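You operate a simulated robot arm through the tools that you are given. There is no shell and no other tool.

The job below is to be done with a simulated two-armed robot. You get a single attempt, and the scene is never put back.

Task
Pick up the test tile from the green belt top with one hand, pass it to the other hand and put it on the belt before the gate.

The check looks at the end state, three seconds after you hand in, the way a careful person would. Anything else that was tipped, shoved, dropped, spilled or broken makes it a failure.

Robot
Two 7-joint arms with two-finger parallel grippers on one trunk, on a base that moves. Base frame: it is fixed to the floor where the robot stands at the start and does not move with it; the origin is under the middle of the robot, x ahead of it, y to its left, z up. Lengths are in m, angles in rad, forces in N, time in s.
The left shoulder is at the start at [0.05, 0.177, 1.129], the right one opposite. With the tool pointing down near the work surface each hand reaches from about 0.22 to 0.7 m from the robot's upright axis, wherever it stands, measured 20 degrees to its own side. Places, roughly: belt before the gate [0.7, 1.1, 0.8]. Payload 3.43 kg a hand.
Tool frame (each hand has its own): the origin (TCP) lies between the finger pads and is the grasp point; the fingertips stand 0.034 m ahead of it; z points along the fingers, y is the line along which they close. Largest opening 0.128 m; finger width 0.024, thickness 0.012; the body of the gripper, 0.048 by 0.13 m, starts 0.096 m behind the TCP.
Orientation is that of the tool frame in the base frame, as a unit quaternion [w, x, y, z]. With the fingers straight down and closing along the base's y, the tool's x points along the base's -x, its y along +y and its z along -z.

Tools
- The arms move only by the tool arm_command. It takes "left_series", "right_series" or both (then of equal length, played together; a hand with none holds still); each is a list of rows, each an object of numbers (a shift or turn left out is 0, a gripper value left out holds the last): "x", "y", "z": the shift along the tool's x, y, z in m; "wx", "wy", "wz": the turn, a rotation vector about the tool's x, y, z in rad. In form: [{"x": .., "y": .., "z": .., "wx": .., "wy": .., "wz": ..}, ...]. A call has 1 to 20 rows; each row shifts and turns the commanded pose from where the row before left it, along the tool's axes as they then stand. "left_fingers" and "right_fingers" are, for a hand that has rows, the finger opening in m, from 0 to 0.128, set as the call begins (left out, the last holds). Rows are played at 5 a second. More than 0.05 m and 0.15 rad between two rows, or a gripper value outside its range, and nothing of the call is played. Where a pose cannot be reached the arm comes as near as it can. A force on the tool above 40 N (or 10 N above the force at the start of the call, whichever is more), or a blocked arm, ends the call early, and 0.2 s more pass. Each finger travels about 0.108 m/s and halts on what it meets, pressing with about 44 N; the grip force reading is that of the motor and also rises with nothing between the fingers. The clock runs only during rows and for 0.2 s after the last one: add rows that do not move to give the fingers time. It gives the time, the measured TCP pose, the force on the tool (base axes), the opening and the grip force at its end, in the units of the frame above (readings bear some noise), with the torque about the TCP (base axes, N m) and any sound that the robot's microphone picked up, and new pictures: "views" is both (left out), scene, wrist or none (wrist: the cameras of the hands that moved).
- Cameras (640 x 400 px; columns grow to the right, rows downward): "scene" is now at [0.161, 0.006, 1.2965]; the picture's right is [0.04, -1.00, 0.00], its down [-0.50, -0.02, -0.86] and it looks along [0.86, 0.04, -0.50] (base axes); focal length 276 px, centre (320, 200). "left" rides on the left gripper at [0.076, 0.011, -0.16] in its tool frame; the picture's right is [-0.15, 0.99, 0.00], its down [-0.88, -0.13, -0.46] and it looks along [-0.45, -0.07, 0.89] (tool axes); focal length 234 px, centre (320, 200). "right" rides on the right gripper at [0.076, -0.011, -0.16] in its tool frame; the picture's right is [0.15, 0.99, 0.00], its down [-0.88, 0.13, -0.46] and it looks along [-0.45, 0.07, 0.89] (tool axes); focal length 234 px, centre (320, 200). There is no depth. A picture from a camera that has moved, and an enlarged one, comes with that camera's place and axes in the base frame and with its lens.
- lift_body(by): slides the trunk up (or, below 0, down) by that many m; the arms and the scene camera ride with it, the base frame stays. It gives what a move gives, with no picture.
- base_move(legs): drives the robot by 1 to 6 legs, each [ahead, turn to the left] in m and rad, along the robot's own axes; the way and the turn of a leg run together, so that a leg with both is an arc; at most 1.5 m and 3.142 rad a leg. The arms and the cameras ride along, it lands a little off, and it stops where it bumps. It gives what a move gives, and a new picture of the scene camera.
- pan_tilt(pan, tilt): turns the head with the scene camera to pan (to the left, within 1.396 rad either way) and tilt (down, from -0.506 to 1.204), counted from straight ahead of the robot. It gives what a move gives, and a new picture of the scene camera.
- enlarge(camera, box): a new picture of the part [left, top, right, bottom] of that camera's present view, enlarged. It takes no simulated time.
- sign_off(): hands the job in; it is judged then, once.

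Places have to be worked out from the pictures, the camera data and where the tool is seen. Open the grippers and draw the arms clear of the work before you hand the job in, unless the task says otherwise.

The tools are called after "Emit:" as name(argument=value, ...) on one line, values as JSON. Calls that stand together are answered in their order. arm_command: Moves the arms, as the interface text tells. Its arguments: {"type":"object","properties":{"left_series":{"type":"array","items":{"type":"object","properties":{"x":{"type":"number"},"y":{"type":"number"},"z":{"type":"number"},"wx":{"type":"number"},"wy":{"type":"number"},"wz":{"type":"number"}}}},"left_fingers":{"type":"number"},"right_series":{"type":"array","items":{"type":"object","properties":{"x":{"type":"number"},"y":{"type":"number"},"z":{"type":"number"},"wx":{"type":"number"},"wy":{"type":"number"},"wz":{"type":"number"}}}},"right_fingers":{"type":"number"},"views":{"type":"string","enum":["both","scene","wrist","none"]}},"required":[]} The other tools are called the same way: lift_body (by) moves the trunk up or down; base_move (legs) drives the base; pan_tilt (pan, tilt) turns the head that bears the scene camera; enlarge (camera, box) takes an enlarged picture of a part of a camera's view; sign_off () hands the job in.

At the start:

```text
t: 0.0
left_ee_pos: [0.4678, 0.1985, 1.1168]
left_tool_rot: [0.0, -0.001, 1.0, -0.002]
left_force: [0.1, 0.2, 0.5]
left_wrist_torque: [-0.02, -0.03, -0.01]
left_opening: 0.1279
left_finger_force: 0.0
right_ee_pos: [0.4271, -0.1058, 1.1216]
right_tool_rot: [-0.001, 0.0, 1.0, 0.0]
right_force: [0.5, 0.9, -0.2]
right_wrist_torque: [0.04, 0.01, -0.01]
right_opening: 0.1279
right_finger_force: 0.1
trunk travel left (down, up): [-0.3, 0.101]
robot x, y, heading: [-0.0006, 0.0013, -0.004]
head pan, tilt (commanded): [0.044, 0.527]
```

scene: 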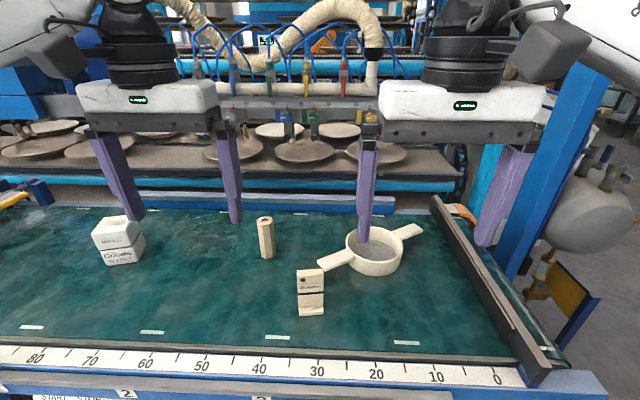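
right: 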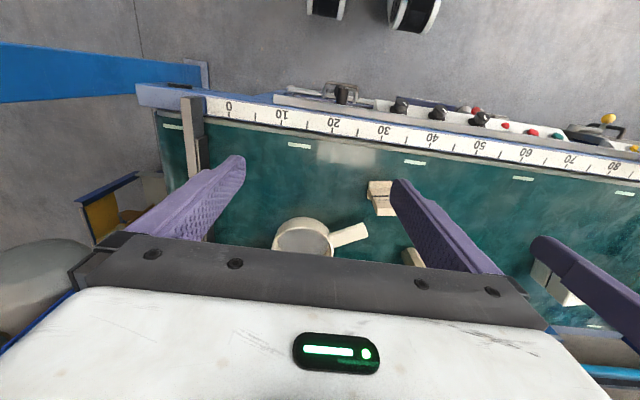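
left: 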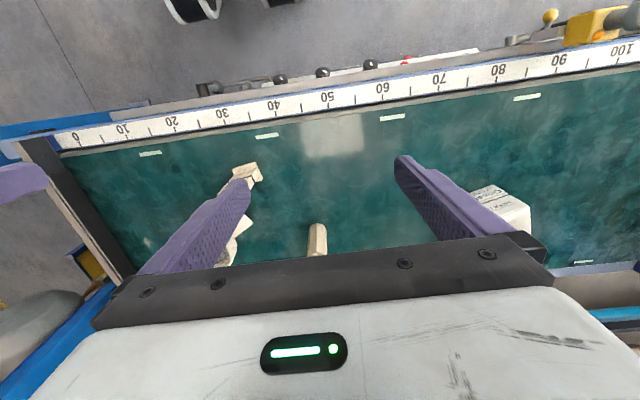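

The scene shows several light objects on the belt; I need to tell which one is the test tile. I enlarge the scene view.

Emit:
enlarge(camera="scene", box=[230, 200, 430, 325])

Emit:
enlarge(camera="scene", box=[60, 190, 200, 278])

Emit:
enlarge(camera="right", box=[240, 150, 480, 300])

Emit:
enlarge(camera="left", box=[200, 140, 360, 270])

```text
3.20 times, centred on (330, 262) of scene
camera zoom: at [0.161, 0.006, 1.2965], right [0.04, -1.0, 0.0], down [-0.5, -0.02, -0.86], along [0.86, 0.04, -0.5], focal length 885 px, centre (288, 0)
```

zoom: 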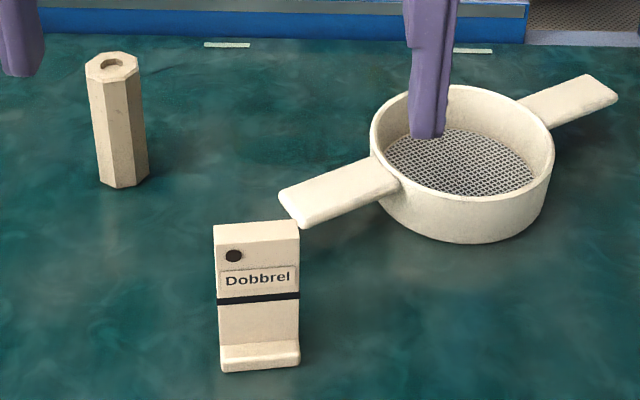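

```text
4.55 times, centred on (130, 234) of scene
camera zoom: at [0.161, 0.006, 1.2965], right [0.04, -1.0, 0.0], down [-0.5, -0.02, -0.86], along [0.86, 0.04, -0.5], focal length 1257 px, centre (1184, 46)
```

zoom: 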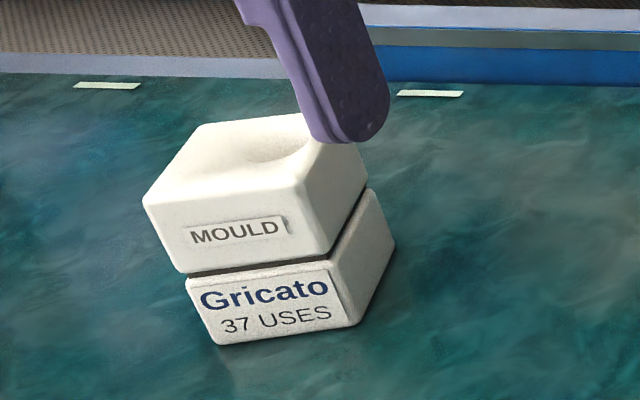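

```text
2.67 times, centred on (360, 225) of right
camera zoom: at [0.3516, -0.1189, 1.2808], right [-0.15, 0.99, 0.0], down [0.88, 0.13, 0.46], along [0.45, 0.07, -0.89], focal length 624 px, centre (213, 133)
```

zoom: 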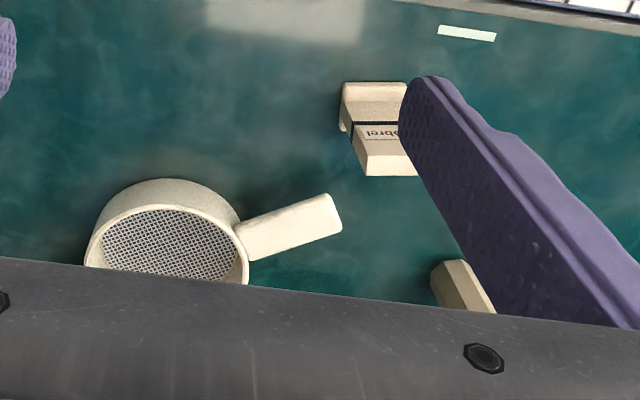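

```text
3.08 times, centred on (280, 205) of left
camera zoom: at [0.3915, 0.2106, 1.2762], right [0.14, 0.99, 0.0], down [0.88, -0.13, 0.46], along [0.45, -0.07, -0.89], focal length 720 px, centre (443, 185)
```

zoom: 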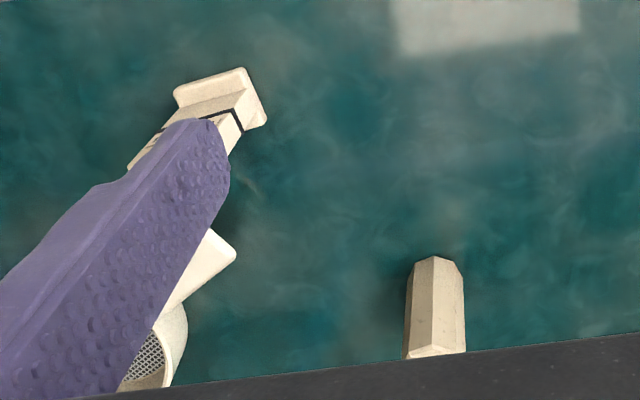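

The L-shaped piece marked "Dobbrel" with a hole is the test tile (standing on its foot near x≈0.54, y≈0.03); the hexagonal piece is a kiln post, the others a sieve and a mould. Next I look left towards the gate.

Emit:
pan_tilt(pan=0.9, tilt=0.45)

```text
t: 1.2
left_ee_pos: [0.4673, 0.1992, 1.116]
left_tool_rot: [0.001, 0.0, 1.0, -0.001]
left_force: [-0.1, 0.6, -0.3]
left_wrist_torque: [0.0, 0.0, 0.0]
left_opening: 0.1281
left_finger_force: 0.0
right_ee_pos: [0.4277, -0.1076, 1.1219]
right_tool_rot: [0.0, 0.001, 1.0, 0.0]
right_force: [-0.7, -0.4, -0.1]
right_wrist_torque: [0.01, 0.02, -0.01]
right_opening: 0.1278
right_finger_force: 0.0
trunk travel left (down, up): [-0.3, 0.101]
robot x, y, heading: [0.0017, -0.0012, -0.0]
head pan, tilt (commanded): [0.901, 0.45]
camera scene: at [0.1278, 0.0741, 1.3035], right [0.78, -0.62, 0.0], down [-0.27, -0.34, -0.9], along [0.56, 0.71, -0.44], focal length 276 px, centre (320, 200)
```

scene: 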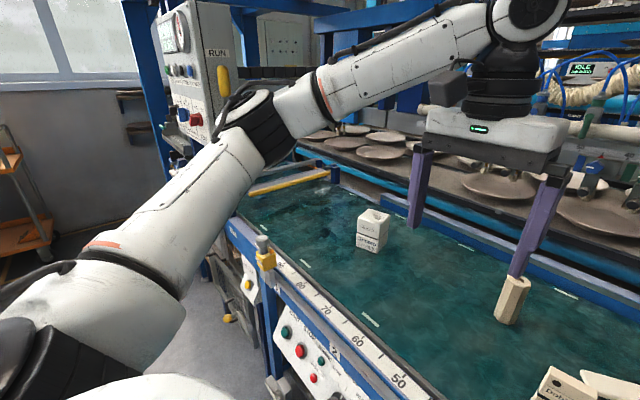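

A yellow bar crosses the belt at its far left end, which looks like the gate. I enlarge that region.

Emit:
enlarge(camera="scene", box=[200, 140, 440, 290])

Emit:
enlarge(camera="scene", box=[150, 20, 350, 145])

Emit:
enlarge(camera="scene", box=[220, 230, 460, 380])

```text
2.67 times, centred on (320, 215) of scene
camera zoom: at [0.1278, 0.0741, 1.3035], right [0.78, -0.62, 0.0], down [-0.27, -0.34, -0.9], along [0.56, 0.71, -0.44], focal length 737 px, centre (320, 160)
```

zoom: 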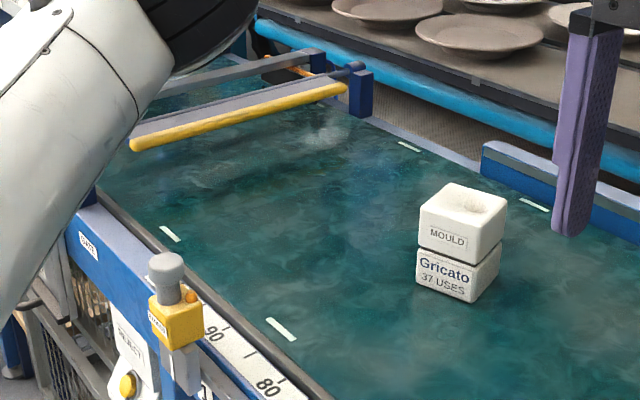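

```text
3.20 times, centred on (250, 82) of scene
camera zoom: at [0.1278, 0.0741, 1.3035], right [0.78, -0.62, 0.0], down [-0.27, -0.34, -0.9], along [0.56, 0.71, -0.44], focal length 885 px, centre (544, 576)
```

zoom: 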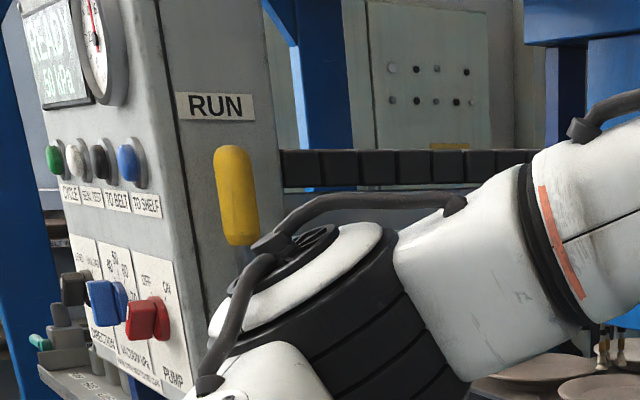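

```text
2.67 times, centred on (340, 305) of scene
camera zoom: at [0.1278, 0.0741, 1.3035], right [0.78, -0.62, 0.0], down [-0.27, -0.34, -0.9], along [0.56, 0.71, -0.44], focal length 737 px, centre (267, -80)
```

zoom: 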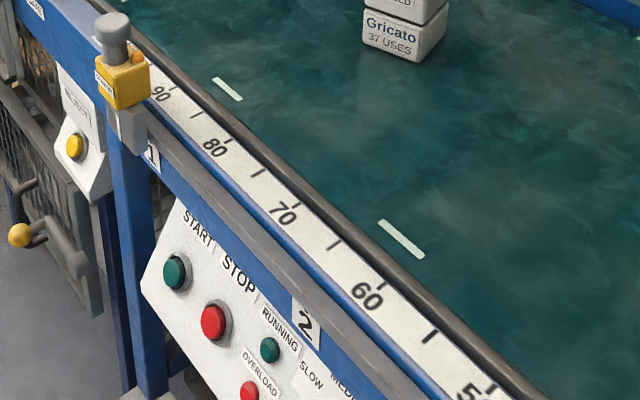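

The yellow-edged flap between two blue posts at about y≈1.1 seems to be the gate, so I'll need to drive along the belt. I look further left and down to check the floor and obstacles.

Emit:
pan_tilt(pan=1.39, tilt=0.6)

Emit:
pan_tilt(pan=1.1, tilt=1.0)

Emit:
pan_tilt(pan=0.0, tilt=1.1)

```text
t: 2.1
left_ee_pos: [0.4683, 0.1984, 1.1168]
left_tool_rot: [0.0, -0.001, 1.0, -0.001]
left_force: [0.5, 0.0, 0.5]
left_wrist_torque: [-0.01, -0.03, -0.04]
left_opening: 0.128
left_finger_force: 0.0
right_ee_pos: [0.4273, -0.1073, 1.121]
right_tool_rot: [0.0, 0.0, 1.0, -0.001]
right_force: [-0.4, -0.4, -0.4]
right_wrist_torque: [-0.03, -0.01, 0.02]
right_opening: 0.1281
right_finger_force: 0.1
trunk travel left (down, up): [-0.3, 0.101]
robot x, y, heading: [-0.0002, 0.0012, -0.005]
head pan, tilt (commanded): [1.389, 0.6]
camera scene: at [0.0867, 0.089, 1.29], right [0.98, -0.18, 0.0], down [-0.1, -0.56, -0.83], along [0.15, 0.81, -0.56], focal length 276 px, centre (320, 200)
```

scene: 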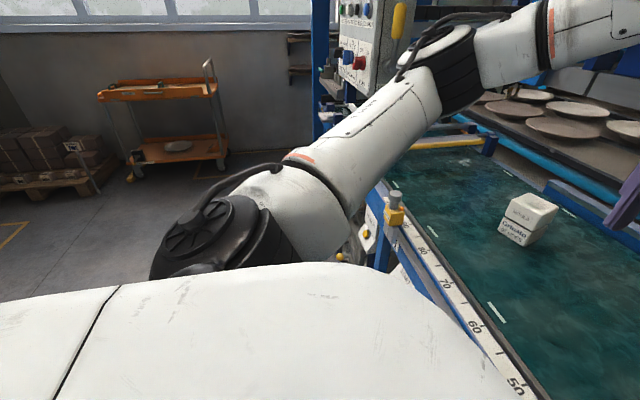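

```text
t: 3.0
left_ee_pos: [0.4683, 0.1995, 1.1166]
left_tool_rot: [0.0, -0.001, 1.0, -0.002]
left_force: [0.2, 0.5, -0.7]
left_wrist_torque: [0.02, -0.02, 0.02]
left_opening: 0.1282
left_finger_force: 0.1
right_ee_pos: [0.4281, -0.1073, 1.121]
right_tool_rot: [0.0, 0.0, 1.0, 0.001]
right_force: [0.6, -0.2, 0.0]
right_wrist_torque: [0.02, 0.0, 0.0]
right_opening: 0.1278
right_finger_force: 0.1
trunk travel left (down, up): [-0.3, 0.101]
robot x, y, heading: [-0.0016, 0.0013, 0.001]
head pan, tilt (commanded): [1.1, 1.0]
camera scene: at [0.1023, 0.0642, 1.258], right [0.89, -0.45, 0.0], down [-0.38, -0.75, -0.54], along [0.25, 0.48, -0.84], focal length 276 px, centre (320, 200)
```

scene: 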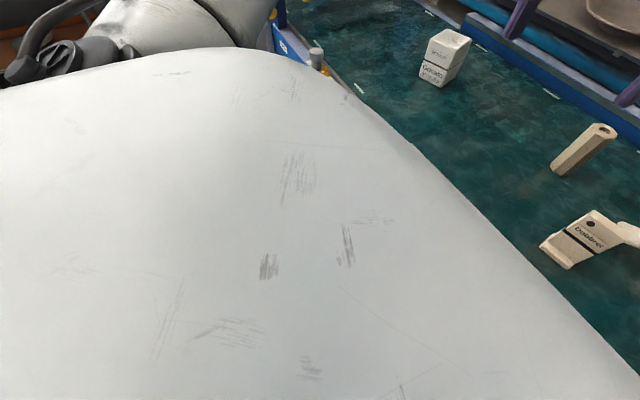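

```text
t: 4.3
left_ee_pos: [0.4676, 0.1989, 1.1162]
left_tool_rot: [0.0, -0.001, 1.0, -0.002]
left_force: [-0.1, 0.2, -0.6]
left_wrist_torque: [-0.01, -0.03, -0.01]
left_opening: 0.128
left_finger_force: 0.1
right_ee_pos: [0.4278, -0.1068, 1.1208]
right_tool_rot: [0.0, 0.0, 1.0, -0.001]
right_force: [0.4, -0.1, 0.5]
right_wrist_torque: [0.0, 0.01, 0.0]
right_opening: 0.128
right_finger_force: 0.0
trunk travel left (down, up): [-0.3, 0.101]
robot x, y, heading: [0.0009, 0.003, 0.0]
head pan, tilt (commanded): [0.0, 1.1]
camera scene: at [0.1338, 0.0022, 1.2513], right [0.0, -1.0, 0.0], down [-0.89, 0.0, -0.45], along [0.45, 0.0, -0.89], focal length 276 px, centre (320, 200)
```

scene: 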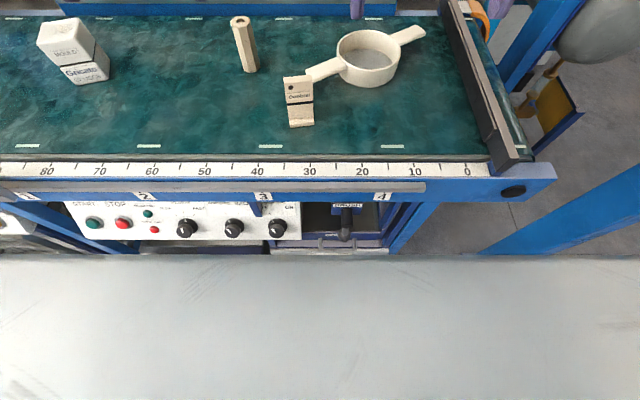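

This straight-on view puts the belt surface at z≈0.80 (25 cm mark spacing) and the tile foot at about x≈0.535, y≈0.04. I enlarge the tile to get its pose and size accurately, and the sieve behind it.

Emit:
enlarge(camera="scene", box=[264, 60, 344, 135])

Emit:
enlarge(camera="scene", box=[220, 10, 440, 148])

```text
5.33 times, centred on (304, 98) of scene
camera zoom: at [0.1338, 0.0022, 1.2513], right [0.0, -1.0, 0.0], down [-0.89, 0.0, -0.45], along [0.45, 0.0, -0.89], focal length 1475 px, centre (405, 747)
```

zoom: 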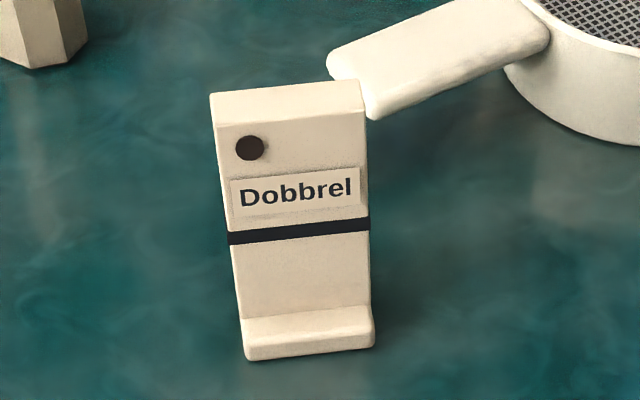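

```text
2.90 times, centred on (330, 79) of scene
camera zoom: at [0.1338, 0.0022, 1.2513], right [0.0, -1.0, 0.0], down [-0.89, 0.0, -0.45], along [0.45, 0.0, -0.89], focal length 802 px, centre (291, 551)
```

zoom: 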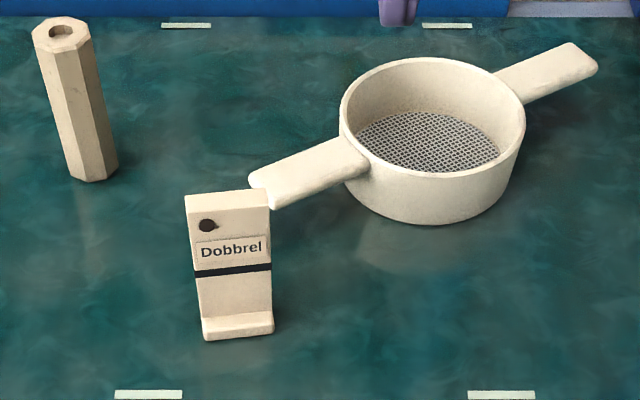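

The tile is 51 mm wide, about 15 mm thick and 99 mm tall, plate centre near (0.562, 0.042), turned about 0.14 rad counter-clockwise; the sieve handle ends about 6 cm behind it. Plan: the left hand grips the left half of the faces tilted 20° from the left, the right hand later takes the right half tilted from the right. I first turn both hands in place at height.

Emit:
arm_command(left_series=[{"wz": 0.1431}, {"wz": 0.1431}, {"wz": 0.1431}, {"wz": 0.1431}, {"wz": 0.1431}, {"wz": 0.1431}, {"wz": 0.1431}, {"wz": 0.1431}, {"wz": 0.1431}, {"wz": 0.1431}, {"wy": -0.1163}, {"wy": -0.1163}, {"wy": -0.1163}, {}], right_series=[{"wz": -0.1428}, {"wz": -0.1428}, {"wz": -0.1428}, {"wz": -0.1428}, {"wz": -0.1428}, {"wz": -0.1428}, {"wz": -0.1428}, {"wz": -0.1428}, {"wz": -0.1428}, {"wz": -0.1428}, {"wz": -0.1428}, {"wy": -0.1163}, {"wy": -0.1163}, {"wy": -0.1163}], left_fingers=0.06, right_fingers=0.08, views="both")

```text
t: 7.3
left_ee_pos: [0.4669, 0.1984, 1.1169]
left_tool_rot: [0.132, 0.645, 0.744, -0.114]
left_force: [1.1, -0.7, 0.0]
left_wrist_torque: [-0.04, 0.01, 0.06]
left_opening: 0.0598
left_finger_force: 0.1
right_ee_pos: [0.3206, -0.0672, 1.0934]
right_tool_rot: [0.124, -0.695, 0.698, 0.123]
right_force: [-0.3, -0.2, -0.7]
right_wrist_torque: [0.0, 0.05, 0.0]
right_opening: 0.0801
right_finger_force: 0.0
right hand out of reach, approached as far as the arm can: row 8, 9, 10, 11
trunk travel left (down, up): [-0.3, 0.101]
robot x, y, heading: [-0.0027, -0.0012, -0.003]
head pan, tilt (commanded): [0.0, 1.1]
camera scene: at [0.1339, 0.0016, 1.2513], right [0.0, -1.0, 0.0], down [-0.89, 0.0, -0.45], along [0.45, 0.0, -0.89], focal length 276 px, centre (320, 200)
camera right: at [0.3328, -0.1944, 1.2164], right [-0.99, -0.13, -0.05], down [-0.13, 0.67, 0.73], along [-0.06, 0.73, -0.68], focal length 234 px, centre (320, 200)
camera left: at [0.4605, 0.3249, 1.2409], right [1.0, 0.0, 0.05], down [-0.03, -0.68, 0.73], along [0.04, -0.73, -0.68], focal length 234 px, centre (320, 200)
```

scene: 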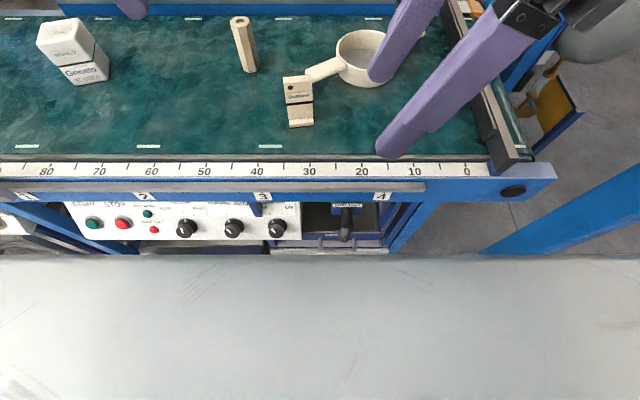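
right: 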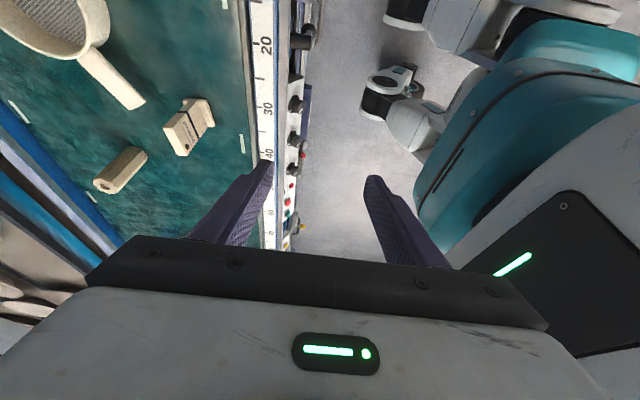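
left: 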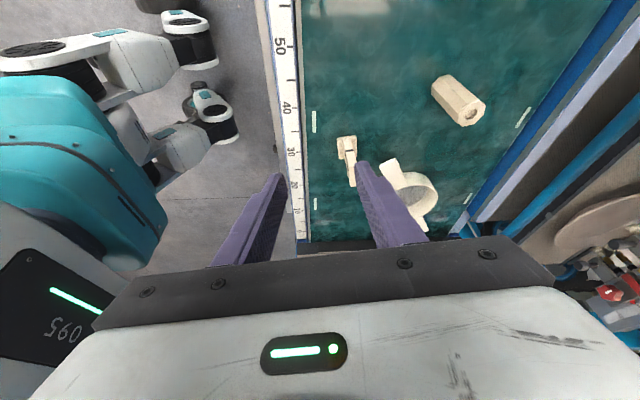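

Both hands have the wanted orientation (the right one came up against its reach while turning, ending at x≈0.32). I move the left hand to a pre-grasp point above the tile's left half and shift the right hand outward to the right.

Emit:
arm_command(left_series=[{"x": -0.017, "y": 0.01448, "z": 0.03538}, {"x": -0.017, "y": 0.01448, "z": 0.03538}, {"x": -0.017, "y": 0.01448, "z": 0.03538}, {"x": -0.017, "y": 0.01448, "z": 0.03538}, {"x": -0.017, "y": 0.01448, "z": 0.03538}, {}], right_series=[{"x": 0.0282, "y": -0.02, "z": -0.0103}, {"x": 0.0282, "y": -0.02, "z": -0.0103}, {"x": 0.0282, "y": -0.02, "z": -0.0103}, {"x": 0.0282, "y": -0.02, "z": -0.0103}, {"x": 0.0282, "y": -0.02, "z": -0.0103}, {}], views="both")

```text
t: 8.7
left_ee_pos: [0.559, 0.073, 0.9818]
left_tool_rot: [0.132, 0.646, 0.743, -0.114]
left_force: [-0.2, -0.2, 0.2]
left_wrist_torque: [-0.01, -0.03, -0.03]
left_opening: 0.0601
left_finger_force: 0.1
right_ee_pos: [0.2935, -0.1237, 1.103]
right_tool_rot: [0.122, -0.696, 0.697, 0.123]
right_force: [0.5, 0.0, -0.7]
right_wrist_torque: [-0.02, -0.03, 0.02]
right_opening: 0.0799
right_finger_force: 0.1
right hand out of reach, approached as far as the arm can: row 1, 2, 3, 4, 5
trunk travel left (down, up): [-0.3, 0.101]
robot x, y, heading: [0.0013, 0.0005, 0.004]
head pan, tilt (commanded): [0.0, 1.1]
camera scene: at [0.1337, 0.0022, 1.2513], right [0.0, -1.0, 0.0], down [-0.89, 0.0, -0.45], along [0.45, 0.0, -0.89], focal length 276 px, centre (320, 200)
camera right: at [0.3039, -0.2509, 1.2271], right [-0.99, -0.14, -0.05], down [-0.13, 0.67, 0.73], along [-0.07, 0.73, -0.68], focal length 234 px, centre (320, 200)
camera left: at [0.5524, 0.1986, 1.1064], right [1.0, 0.0, 0.05], down [-0.03, -0.68, 0.73], along [0.04, -0.73, -0.68], focal length 234 px, centre (320, 200)
```

scene: 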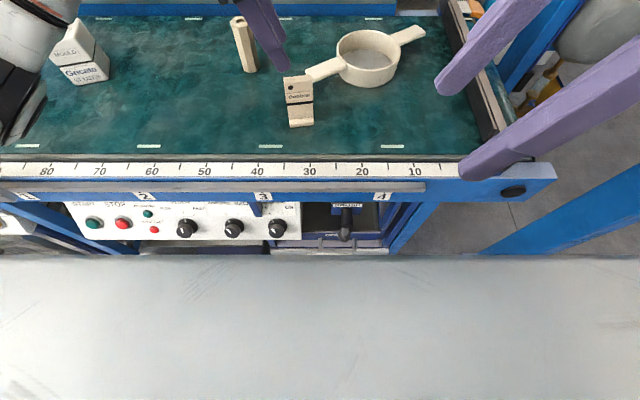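
right: 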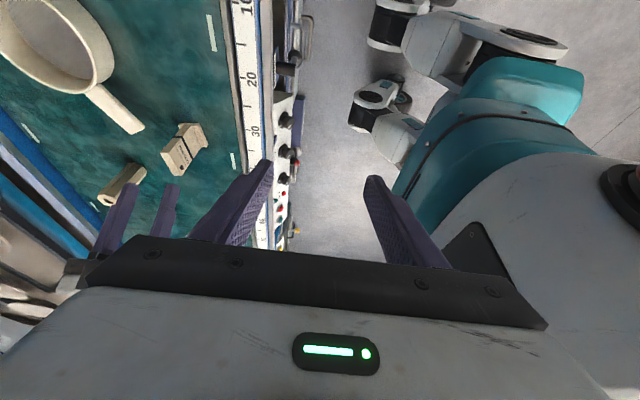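
left: 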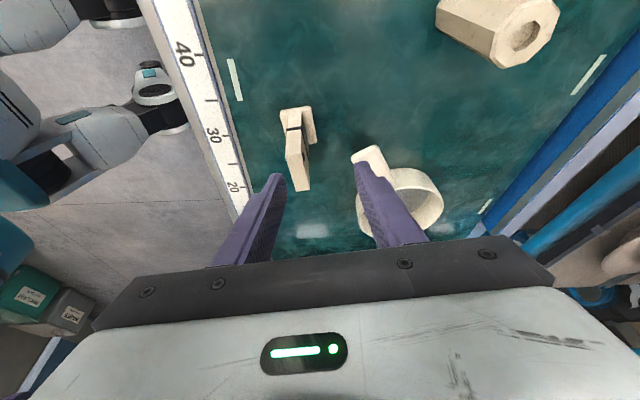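

The left hand is above the tile at (0.559, 0.073, 0.982); the right hand is limited in its present pose and I will deal with it later. I enlarge the left wrist view to check the finger alignment with the tile before descending.

Emit:
enlarge(camera="left", box=[240, 90, 400, 250])

Emit:
enlarge(camera="scene", box=[220, 0, 380, 140])

```text
2.50 times, centred on (320, 170) of left
camera zoom: at [0.5524, 0.1986, 1.1064], right [1.0, 0.0, 0.05], down [-0.03, -0.68, 0.73], along [0.04, -0.73, -0.68], focal length 585 px, centre (320, 275)
```

zoom: 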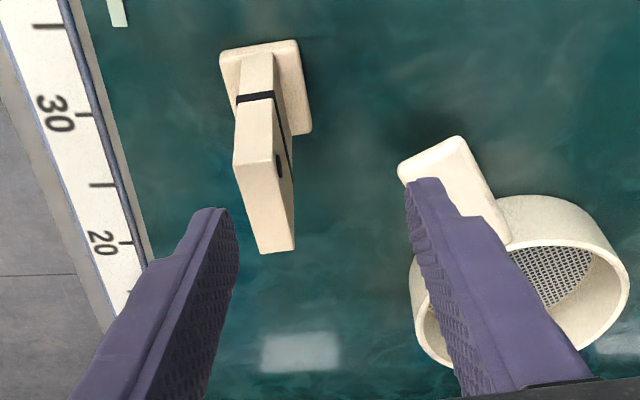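

```text
2.86 times, centred on (300, 70) of scene
camera zoom: at [0.1337, 0.0022, 1.2513], right [0.0, -1.0, 0.0], down [-0.89, 0.0, -0.45], along [0.45, 0.0, -0.89], focal length 790 px, centre (377, 571)
```

zoom: 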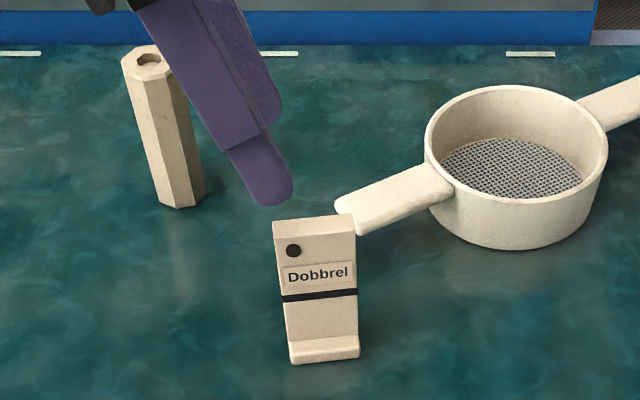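

Triangulating with both cameras puts things more precisely: belt at z≈0.82, tile top at z≈0.92, plate centre at about (0.538, 0.040), with the foot reaching both ways. I correct the left hand by −25 mm in x and −6 mm in y at this height and look again.

Emit:
arm_command(left_series=[{"x": -0.0021, "y": -0.0255, "z": 0.0007}, {}], views="both")

Emit:
enlarge(camera="left", box=[240, 90, 400, 250])

```text
t: 9.3
left_ee_pos: [0.5346, 0.0658, 0.9817]
left_tool_rot: [0.13, 0.645, 0.745, -0.114]
left_force: [-0.2, -0.3, -0.4]
left_wrist_torque: [-0.04, 0.0, 0.01]
left_opening: 0.0602
left_finger_force: 0.1
right_ee_pos: [0.2932, -0.1234, 1.1033]
right_tool_rot: [0.123, -0.696, 0.697, 0.122]
right_force: [-0.3, 0.0, -0.1]
right_wrist_torque: [-0.02, 0.0, -0.02]
right_opening: 0.0799
right_finger_force: 0.0
trunk travel left (down, up): [-0.3, 0.101]
robot x, y, heading: [0.0007, -0.0063, 0.004]
head pan, tilt (commanded): [0.0, 1.1]
camera scene: at [0.1339, 0.0021, 1.2513], right [0.0, -1.0, 0.0], down [-0.89, 0.0, -0.45], along [0.45, 0.0, -0.89], focal length 276 px, centre (320, 200)
camera left: at [0.5275, 0.191, 1.1064], right [1.0, 0.0, 0.05], down [-0.03, -0.68, 0.73], along [0.04, -0.73, -0.68], focal length 234 px, centre (320, 200)
```

scene: 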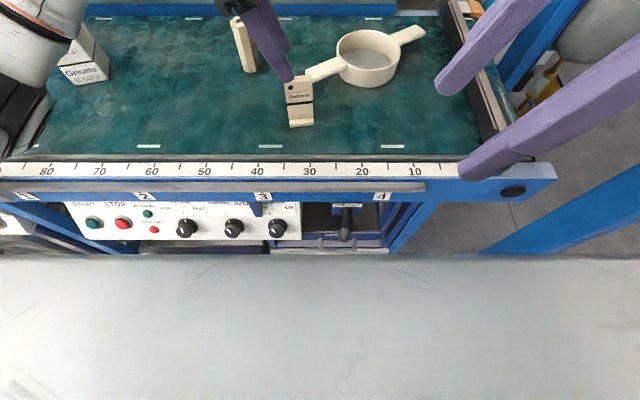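
left: 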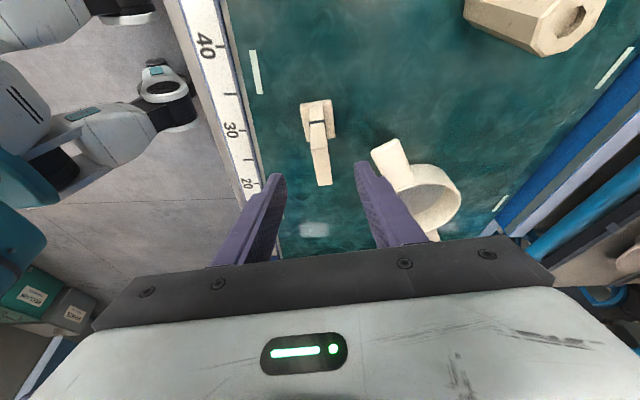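

```text
2.50 times, centred on (320, 170) of left
camera zoom: at [0.5275, 0.191, 1.1064], right [1.0, 0.0, 0.05], down [-0.03, -0.68, 0.73], along [0.04, -0.73, -0.68], focal length 585 px, centre (320, 275)
```

zoom: 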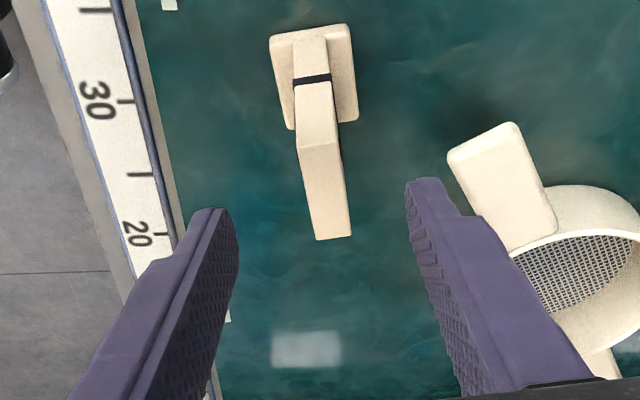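

The tile plate now sits centred between the fingers with the sieve handle clear. I descend 0.103 m straight down to z≈0.879.

Emit:
arm_command(left_series=[{"x": 0.00883, "z": 0.02412}, {"x": 0.00883, "z": 0.02412}, {"x": 0.00883, "z": 0.02412}, {"x": 0.00883, "z": 0.02412}, {}], views="both")

Emit:
enlarge(camera="left", box=[240, 90, 400, 250])

Emit:
enlarge(camera="scene", box=[230, 20, 370, 140])

```text
t: 10.5
left_ee_pos: [0.5352, 0.0655, 0.8764]
left_tool_rot: [0.131, 0.646, 0.743, -0.114]
left_force: [-0.6, 0.0, -0.2]
left_wrist_torque: [0.0, -0.01, -0.02]
left_opening: 0.0597
left_finger_force: 0.1
right_ee_pos: [0.2936, -0.1232, 1.1031]
right_tool_rot: [0.123, -0.696, 0.697, 0.123]
right_force: [-0.4, -0.1, 0.1]
right_wrist_torque: [-0.02, 0.01, 0.02]
right_opening: 0.0799
right_finger_force: 0.1
trunk travel left (down, up): [-0.3, 0.101]
robot x, y, heading: [0.0016, -0.0013, -0.002]
head pan, tilt (commanded): [0.0, 1.1]
camera scene: at [0.1338, 0.0021, 1.2513], right [0.0, -1.0, 0.0], down [-0.89, 0.0, -0.45], along [0.45, 0.0, -0.89], focal length 276 px, centre (320, 200)
camera left: at [0.528, 0.1914, 1.0016], right [1.0, 0.0, 0.05], down [-0.03, -0.68, 0.73], along [0.04, -0.73, -0.68], focal length 234 px, centre (320, 200)
```

scene: 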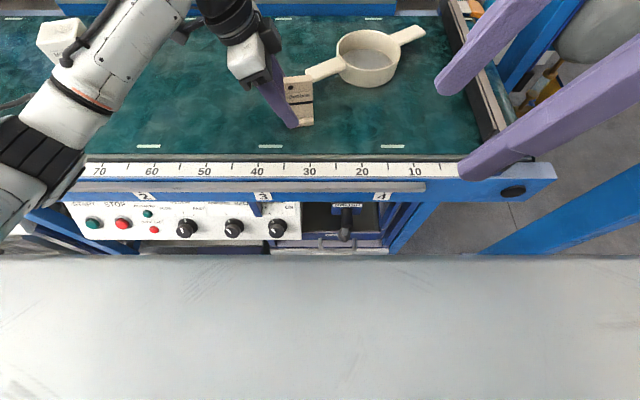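
left: 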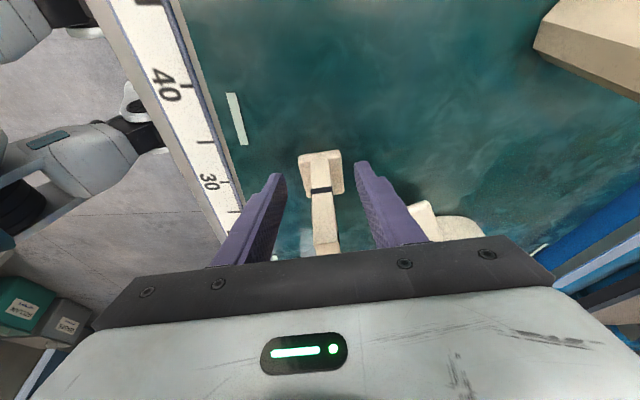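

```text
2.50 times, centred on (320, 170) of left
camera zoom: at [0.528, 0.1914, 1.0016], right [1.0, 0.0, 0.05], down [-0.03, -0.68, 0.73], along [0.04, -0.73, -0.68], focal length 585 px, centre (320, 275)
```

zoom: 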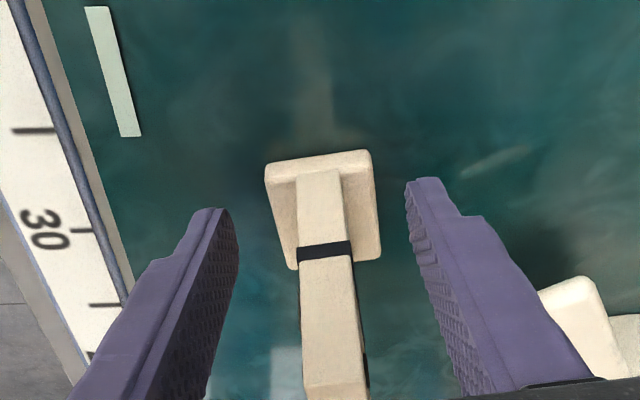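

```text
3.33 times, centred on (300, 80) of scene
camera zoom: at [0.1338, 0.0021, 1.2513], right [0.0, -1.0, 0.0], down [-0.89, 0.0, -0.45], along [0.45, 0.0, -0.89], focal length 922 px, centre (387, 600)
```

zoom: 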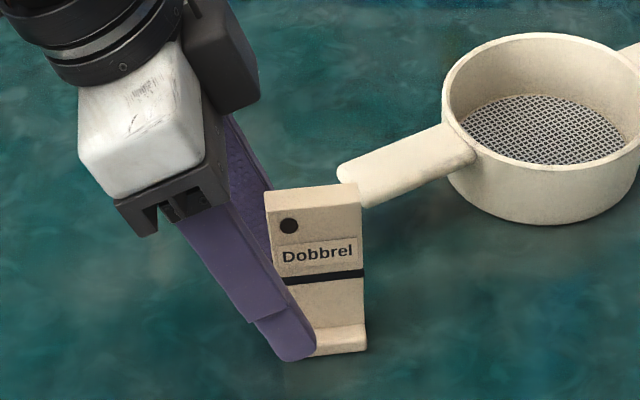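

The fingers straddle the plate at mid-height with tips above the foot, and the tile is centred between them. I close the left gripper.

Emit:
arm_command(left_series=[{}, {}, {}, {}, {}], left_fingers=0.0, views="both")

Emit:
enlarge(camera="scene", box=[230, 20, 370, 140])

```text
t: 11.7
left_ee_pos: [0.535, 0.0653, 0.8765]
left_tool_rot: [0.131, 0.645, 0.744, -0.114]
left_force: [0.1, -0.2, -0.1]
left_wrist_torque: [-0.01, -0.02, 0.02]
left_opening: 0.0152
left_finger_force: 44.2
right_ee_pos: [0.2928, -0.1243, 1.1037]
right_tool_rot: [0.123, -0.696, 0.697, 0.123]
right_force: [0.1, -0.4, 0.3]
right_wrist_torque: [-0.01, -0.03, 0.0]
right_opening: 0.0801
right_finger_force: 0.0
trunk travel left (down, up): [-0.3, 0.101]
robot x, y, heading: [0.0016, 0.0018, 0.001]
head pan, tilt (commanded): [0.0, 1.1]
camera scene: at [0.1339, 0.0021, 1.2513], right [0.0, -1.0, 0.0], down [-0.89, 0.0, -0.45], along [0.45, 0.0, -0.89], focal length 276 px, centre (320, 200)
camera left: at [0.528, 0.1914, 1.0017], right [1.0, 0.0, 0.05], down [-0.03, -0.68, 0.73], along [0.04, -0.73, -0.68], focal length 234 px, centre (320, 200)
```

scene: 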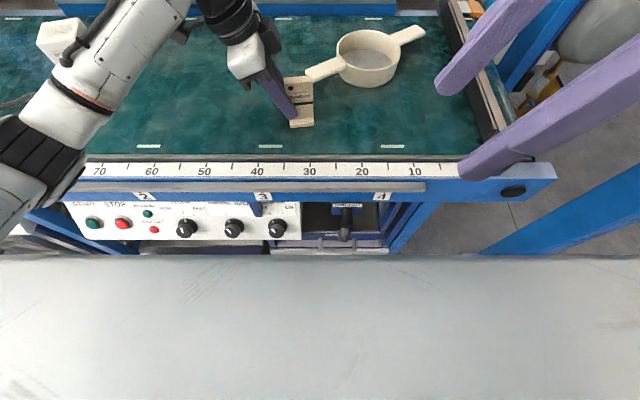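
left: 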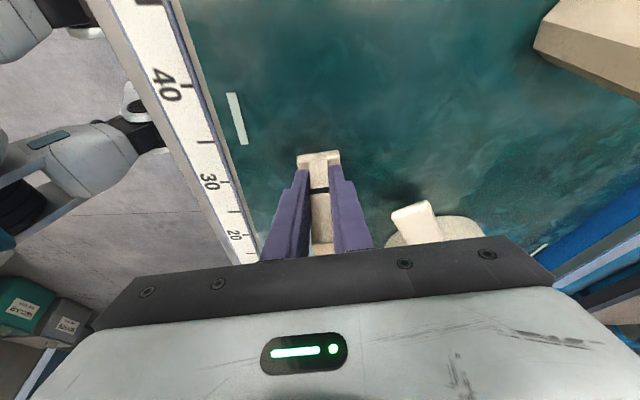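

```text
3.33 times, centred on (300, 80) of scene
camera zoom: at [0.1339, 0.0021, 1.2513], right [0.0, -1.0, 0.0], down [-0.89, 0.0, -0.45], along [0.45, 0.0, -0.89], focal length 922 px, centre (387, 600)
```

zoom: 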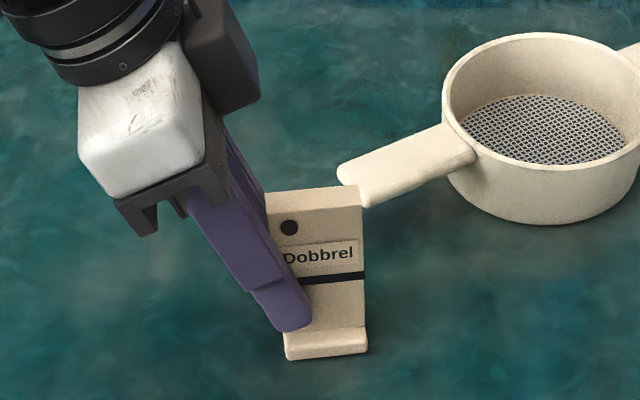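

The grip is firm (opening 15 mm, 44 N). I lift the tile straight up by 0.12 m.

Emit:
arm_command(left_series=[{"x": -0.0103, "z": -0.02815}, {"x": -0.0103, "z": -0.02815}, {"x": -0.0103, "z": -0.02815}, {"x": -0.0103, "z": -0.02815}, {}], views="both")

```text
t: 12.9
left_ee_pos: [0.5333, 0.0645, 0.9966]
left_tool_rot: [0.131, 0.646, 0.743, -0.114]
left_force: [-0.4, 0.1, -1.3]
left_wrist_torque: [0.04, -0.02, 0.02]
left_opening: 0.0154
left_finger_force: 43.6
right_ee_pos: [0.2937, -0.124, 1.1024]
right_tool_rot: [0.122, -0.696, 0.697, 0.123]
right_force: [-0.7, -0.3, 0.7]
right_wrist_torque: [-0.03, 0.0, 0.0]
right_opening: 0.0799
right_finger_force: 0.0
trunk travel left (down, up): [-0.3, 0.101]
robot x, y, heading: [-0.0025, 0.001, 0.001]
head pan, tilt (commanded): [0.0, 1.1]
camera scene: at [0.134, 0.0022, 1.2513], right [0.0, -1.0, 0.0], down [-0.89, 0.0, -0.45], along [0.45, 0.0, -0.89], focal length 276 px, centre (320, 200)
camera left: at [0.5269, 0.191, 1.1213], right [1.0, 0.0, 0.05], down [-0.03, -0.68, 0.73], along [0.04, -0.73, -0.68], focal length 234 px, centre (320, 200)
```

scene: 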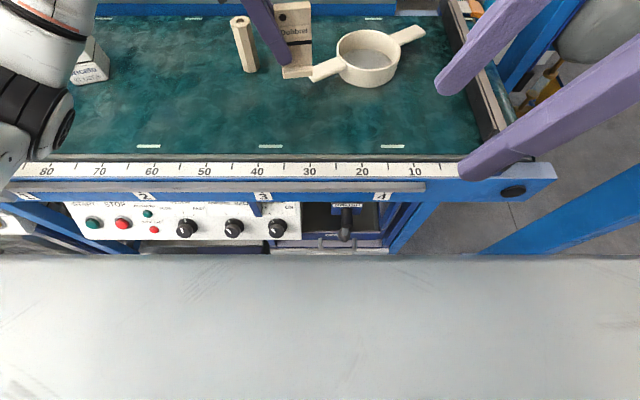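
left: 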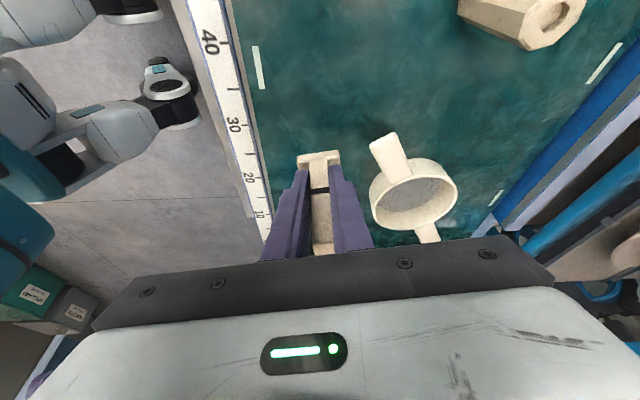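

The tile is held and clear of the belt. Now I try bringing the right hand forward and down to see how well it reaches in its present orientation.

Emit:
arm_command(right_series=[{"x": 0.0155, "y": -0.025, "z": 0.021}, {"x": 0.0155, "y": -0.025, "z": 0.021}, {"x": 0.0155, "y": -0.025, "z": 0.021}, {"x": 0.0155, "y": -0.025, "z": 0.021}, {}], views="both")

```text
t: 14.1
left_ee_pos: [0.5331, 0.064, 0.997]
left_tool_rot: [0.131, 0.645, 0.744, -0.114]
left_force: [0.1, -0.2, -1.8]
left_wrist_torque: [0.02, 0.01, 0.03]
left_opening: 0.0153
left_finger_force: 44.6
right_ee_pos: [0.2946, -0.1001, 1.0384]
right_tool_rot: [0.122, -0.695, 0.698, 0.121]
right_force: [0.4, 1.0, -0.1]
right_wrist_torque: [0.01, -0.01, 0.0]
right_opening: 0.0801
right_finger_force: 0.1
right hand out of reach, approached as far as the arm can: row 1, 2, 3, 4
trunk travel left (down, up): [-0.3, 0.101]
robot x, y, heading: [-0.0011, -0.0003, -0.004]
head pan, tilt (commanded): [0.0, 1.1]
camera scene: at [0.134, 0.0021, 1.2513], right [0.0, -1.0, 0.0], down [-0.89, 0.0, -0.45], along [0.45, 0.0, -0.89], focal length 276 px, centre (320, 200)
camera right: at [0.3052, -0.2278, 1.1627], right [-0.99, -0.13, -0.05], down [-0.13, 0.67, 0.73], along [-0.06, 0.73, -0.68], focal length 234 px, centre (320, 200)
```

scene: 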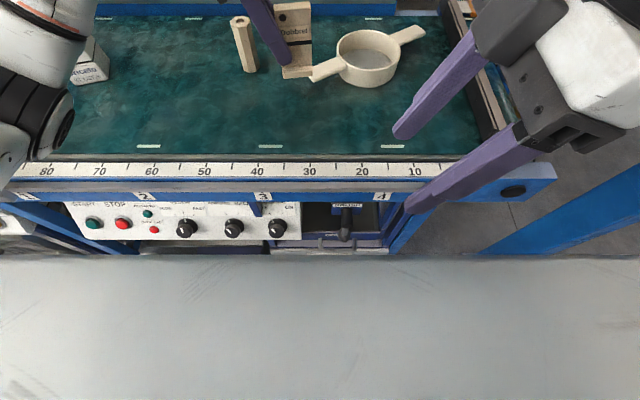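
right: 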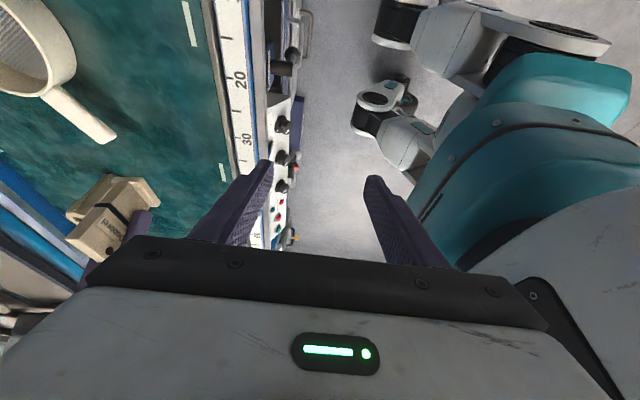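

In this orientation the right wrist is at a joint limit and cannot extend. I'll turn the right hand back the other way: undo the tilt and rotate back to the default yaw first, well away from the left hand.

Emit:
arm_command(right_series=[{"wy": 0.1163}, {"wy": 0.1163}, {"wy": 0.1163}, {"wz": 0.1428}, {"wz": 0.1428}, {"wz": 0.1428}, {"wz": 0.1428}, {"wz": 0.1428}, {"wz": 0.1428}, {"wz": 0.1428}, {"wz": 0.1428}, {"wz": 0.1428}, {"wz": 0.1428}, {"wz": 0.1428}, {}], views="scene")

```text
t: 17.3
left_ee_pos: [0.5334, 0.0649, 0.9961]
left_tool_rot: [0.131, 0.646, 0.744, -0.113]
left_force: [-0.3, 0.3, -1.8]
left_wrist_torque: [0.03, 0.03, 0.0]
left_opening: 0.0153
left_finger_force: 43.8
right_ee_pos: [0.2961, -0.0989, 1.0402]
right_tool_rot: [0.0, 0.001, 1.0, -0.001]
right_force: [-0.6, -0.3, -0.9]
right_wrist_torque: [0.0, -0.04, -0.02]
right_opening: 0.0799
right_finger_force: 0.1
trunk travel left (down, up): [-0.3, 0.101]
robot x, y, heading: [0.001, 0.0025, 0.002]
head pan, tilt (commanded): [0.0, 1.1]
camera scene: at [0.1339, 0.0021, 1.2513], right [0.0, -1.0, 0.0], down [-0.89, 0.0, -0.45], along [0.45, 0.0, -0.89], focal length 276 px, centre (320, 200)
```

scene: 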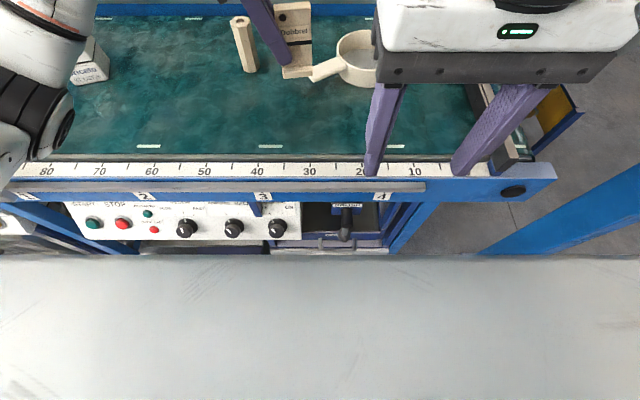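

The right hand is back at the default yaw and unlimited. I move it forward and outward to about (0.44, −0.20) and then turn it +90° the other way.

Emit:
arm_command(right_series=[{"x": -0.036, "y": -0.025, "z": -0.0025}, {"x": -0.036, "y": -0.025, "z": -0.0025}, {"x": -0.036, "y": -0.025, "z": -0.0025}, {"x": -0.036, "y": -0.025, "z": -0.0025}, {"wz": 0.1428}, {"wz": 0.1428}, {"wz": 0.1428}, {"wz": 0.1428}, {"wz": 0.1428}, {"wz": 0.1428}, {"wz": 0.1428}, {"wz": 0.1428}, {"wz": 0.1428}, {"wz": 0.1428}, {"wz": 0.1428}, {}], views="both")

```text
t: 20.7
left_ee_pos: [0.5337, 0.0653, 0.998]
left_tool_rot: [0.13, 0.646, 0.744, -0.114]
left_force: [0.9, -0.8, -1.7]
left_wrist_torque: [0.0, 0.0, -0.01]
left_opening: 0.0151
left_finger_force: 44.1
right_ee_pos: [0.4381, -0.1986, 1.049]
right_tool_rot: [0.0, 0.708, 0.706, 0.0]
right_force: [-0.5, -0.1, -0.1]
right_wrist_torque: [0.04, 0.01, 0.02]
right_opening: 0.0801
right_finger_force: 0.0
trunk travel left (down, up): [-0.3, 0.101]
robot x, y, heading: [0.0038, 0.0005, 0.002]
head pan, tilt (commanded): [0.0, 1.1]
camera scene: at [0.1339, 0.0021, 1.2513], right [0.0, -1.0, 0.0], down [-0.89, 0.0, -0.45], along [0.45, 0.0, -0.89], focal length 276 px, centre (320, 200)
camera right: at [0.4279, -0.1241, 1.209], right [0.99, 0.14, 0.0], down [0.13, -0.88, 0.46], along [0.07, -0.45, -0.89], focal length 234 px, centre (320, 200)
```

scene: 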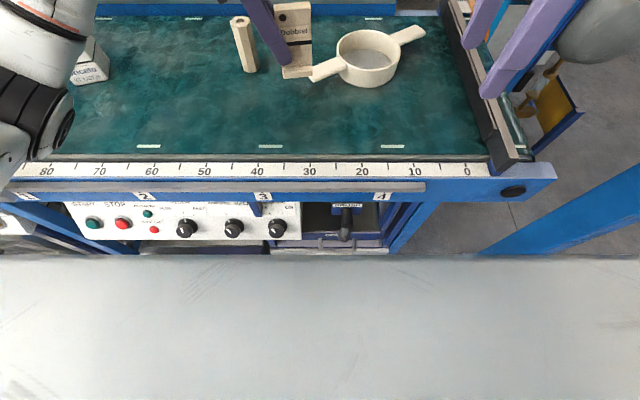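
right: 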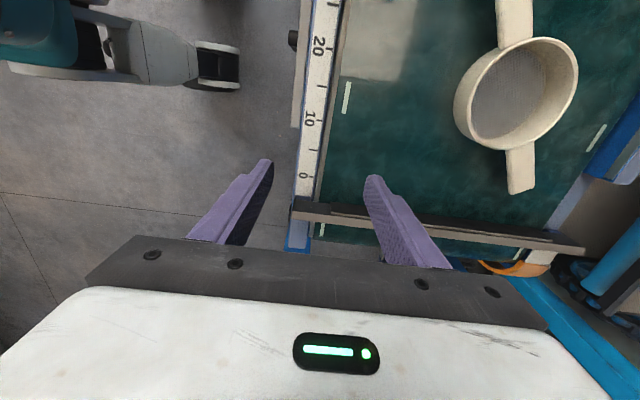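

The +90° yaw works for the right arm. I now yaw it −0.14 rad to match the tile, tilt it 40° so it points left-down, and bring it to a stand-off point 12 cm back from the tile's upper right part.

Emit:
arm_command(right_series=[{"wz": -0.14}, {"wy": 0.1396}, {"wy": 0.1396}, {"wy": 0.1396}, {"wy": 0.1396}, {"wy": 0.1396}, {"x": 0.0279, "y": 0.0263, "z": 0.0048}, {"x": 0.0279, "y": 0.0263, "z": 0.0048}, {"x": 0.0279, "y": 0.0263, "z": 0.0048}, {"x": 0.0279, "y": 0.0263, "z": 0.0048}, {"x": 0.0279, "y": 0.0263, "z": 0.0048}, {}], views="both")

```text
t: 23.3
left_ee_pos: [0.5345, 0.0651, 0.9971]
left_tool_rot: [0.132, 0.645, 0.744, -0.114]
left_force: [0.3, 1.3, -1.7]
left_wrist_torque: [0.06, -0.01, -0.03]
left_opening: 0.0153
left_finger_force: 44.0
right_ee_pos: [0.5512, -0.0592, 1.1213]
right_tool_rot: [-0.258, 0.617, 0.709, 0.224]
right_force: [-0.4, 0.0, 0.1]
right_wrist_torque: [-0.02, 0.0, 0.02]
right_opening: 0.08
right_finger_force: 0.0
trunk travel left (down, up): [-0.3, 0.101]
robot x, y, heading: [0.0004, -0.002, 0.0]
head pan, tilt (commanded): [0.0, 1.1]
camera scene: at [0.1339, 0.0019, 1.2513], right [0.0, -1.0, 0.0], down [-0.89, 0.0, -0.45], along [0.45, 0.0, -0.89], focal length 276 px, centre (320, 200)
camera right: at [0.5465, -0.1059, 1.2914], right [0.96, 0.25, 0.09], down [0.26, -0.94, -0.22], along [0.03, 0.23, -0.97], focal length 234 px, centre (320, 200)
```

scene: 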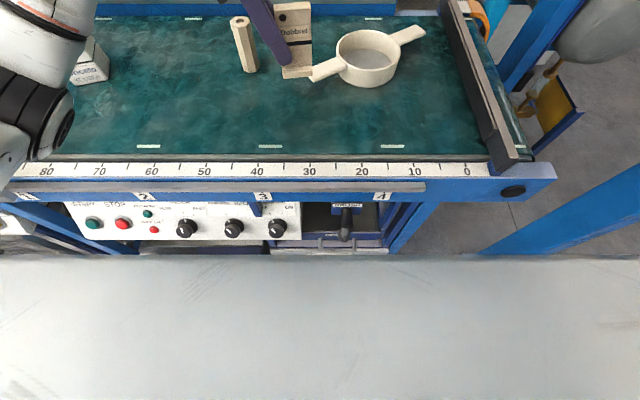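
right: 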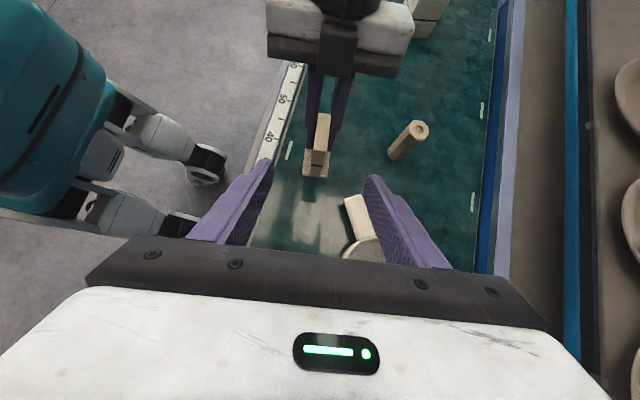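

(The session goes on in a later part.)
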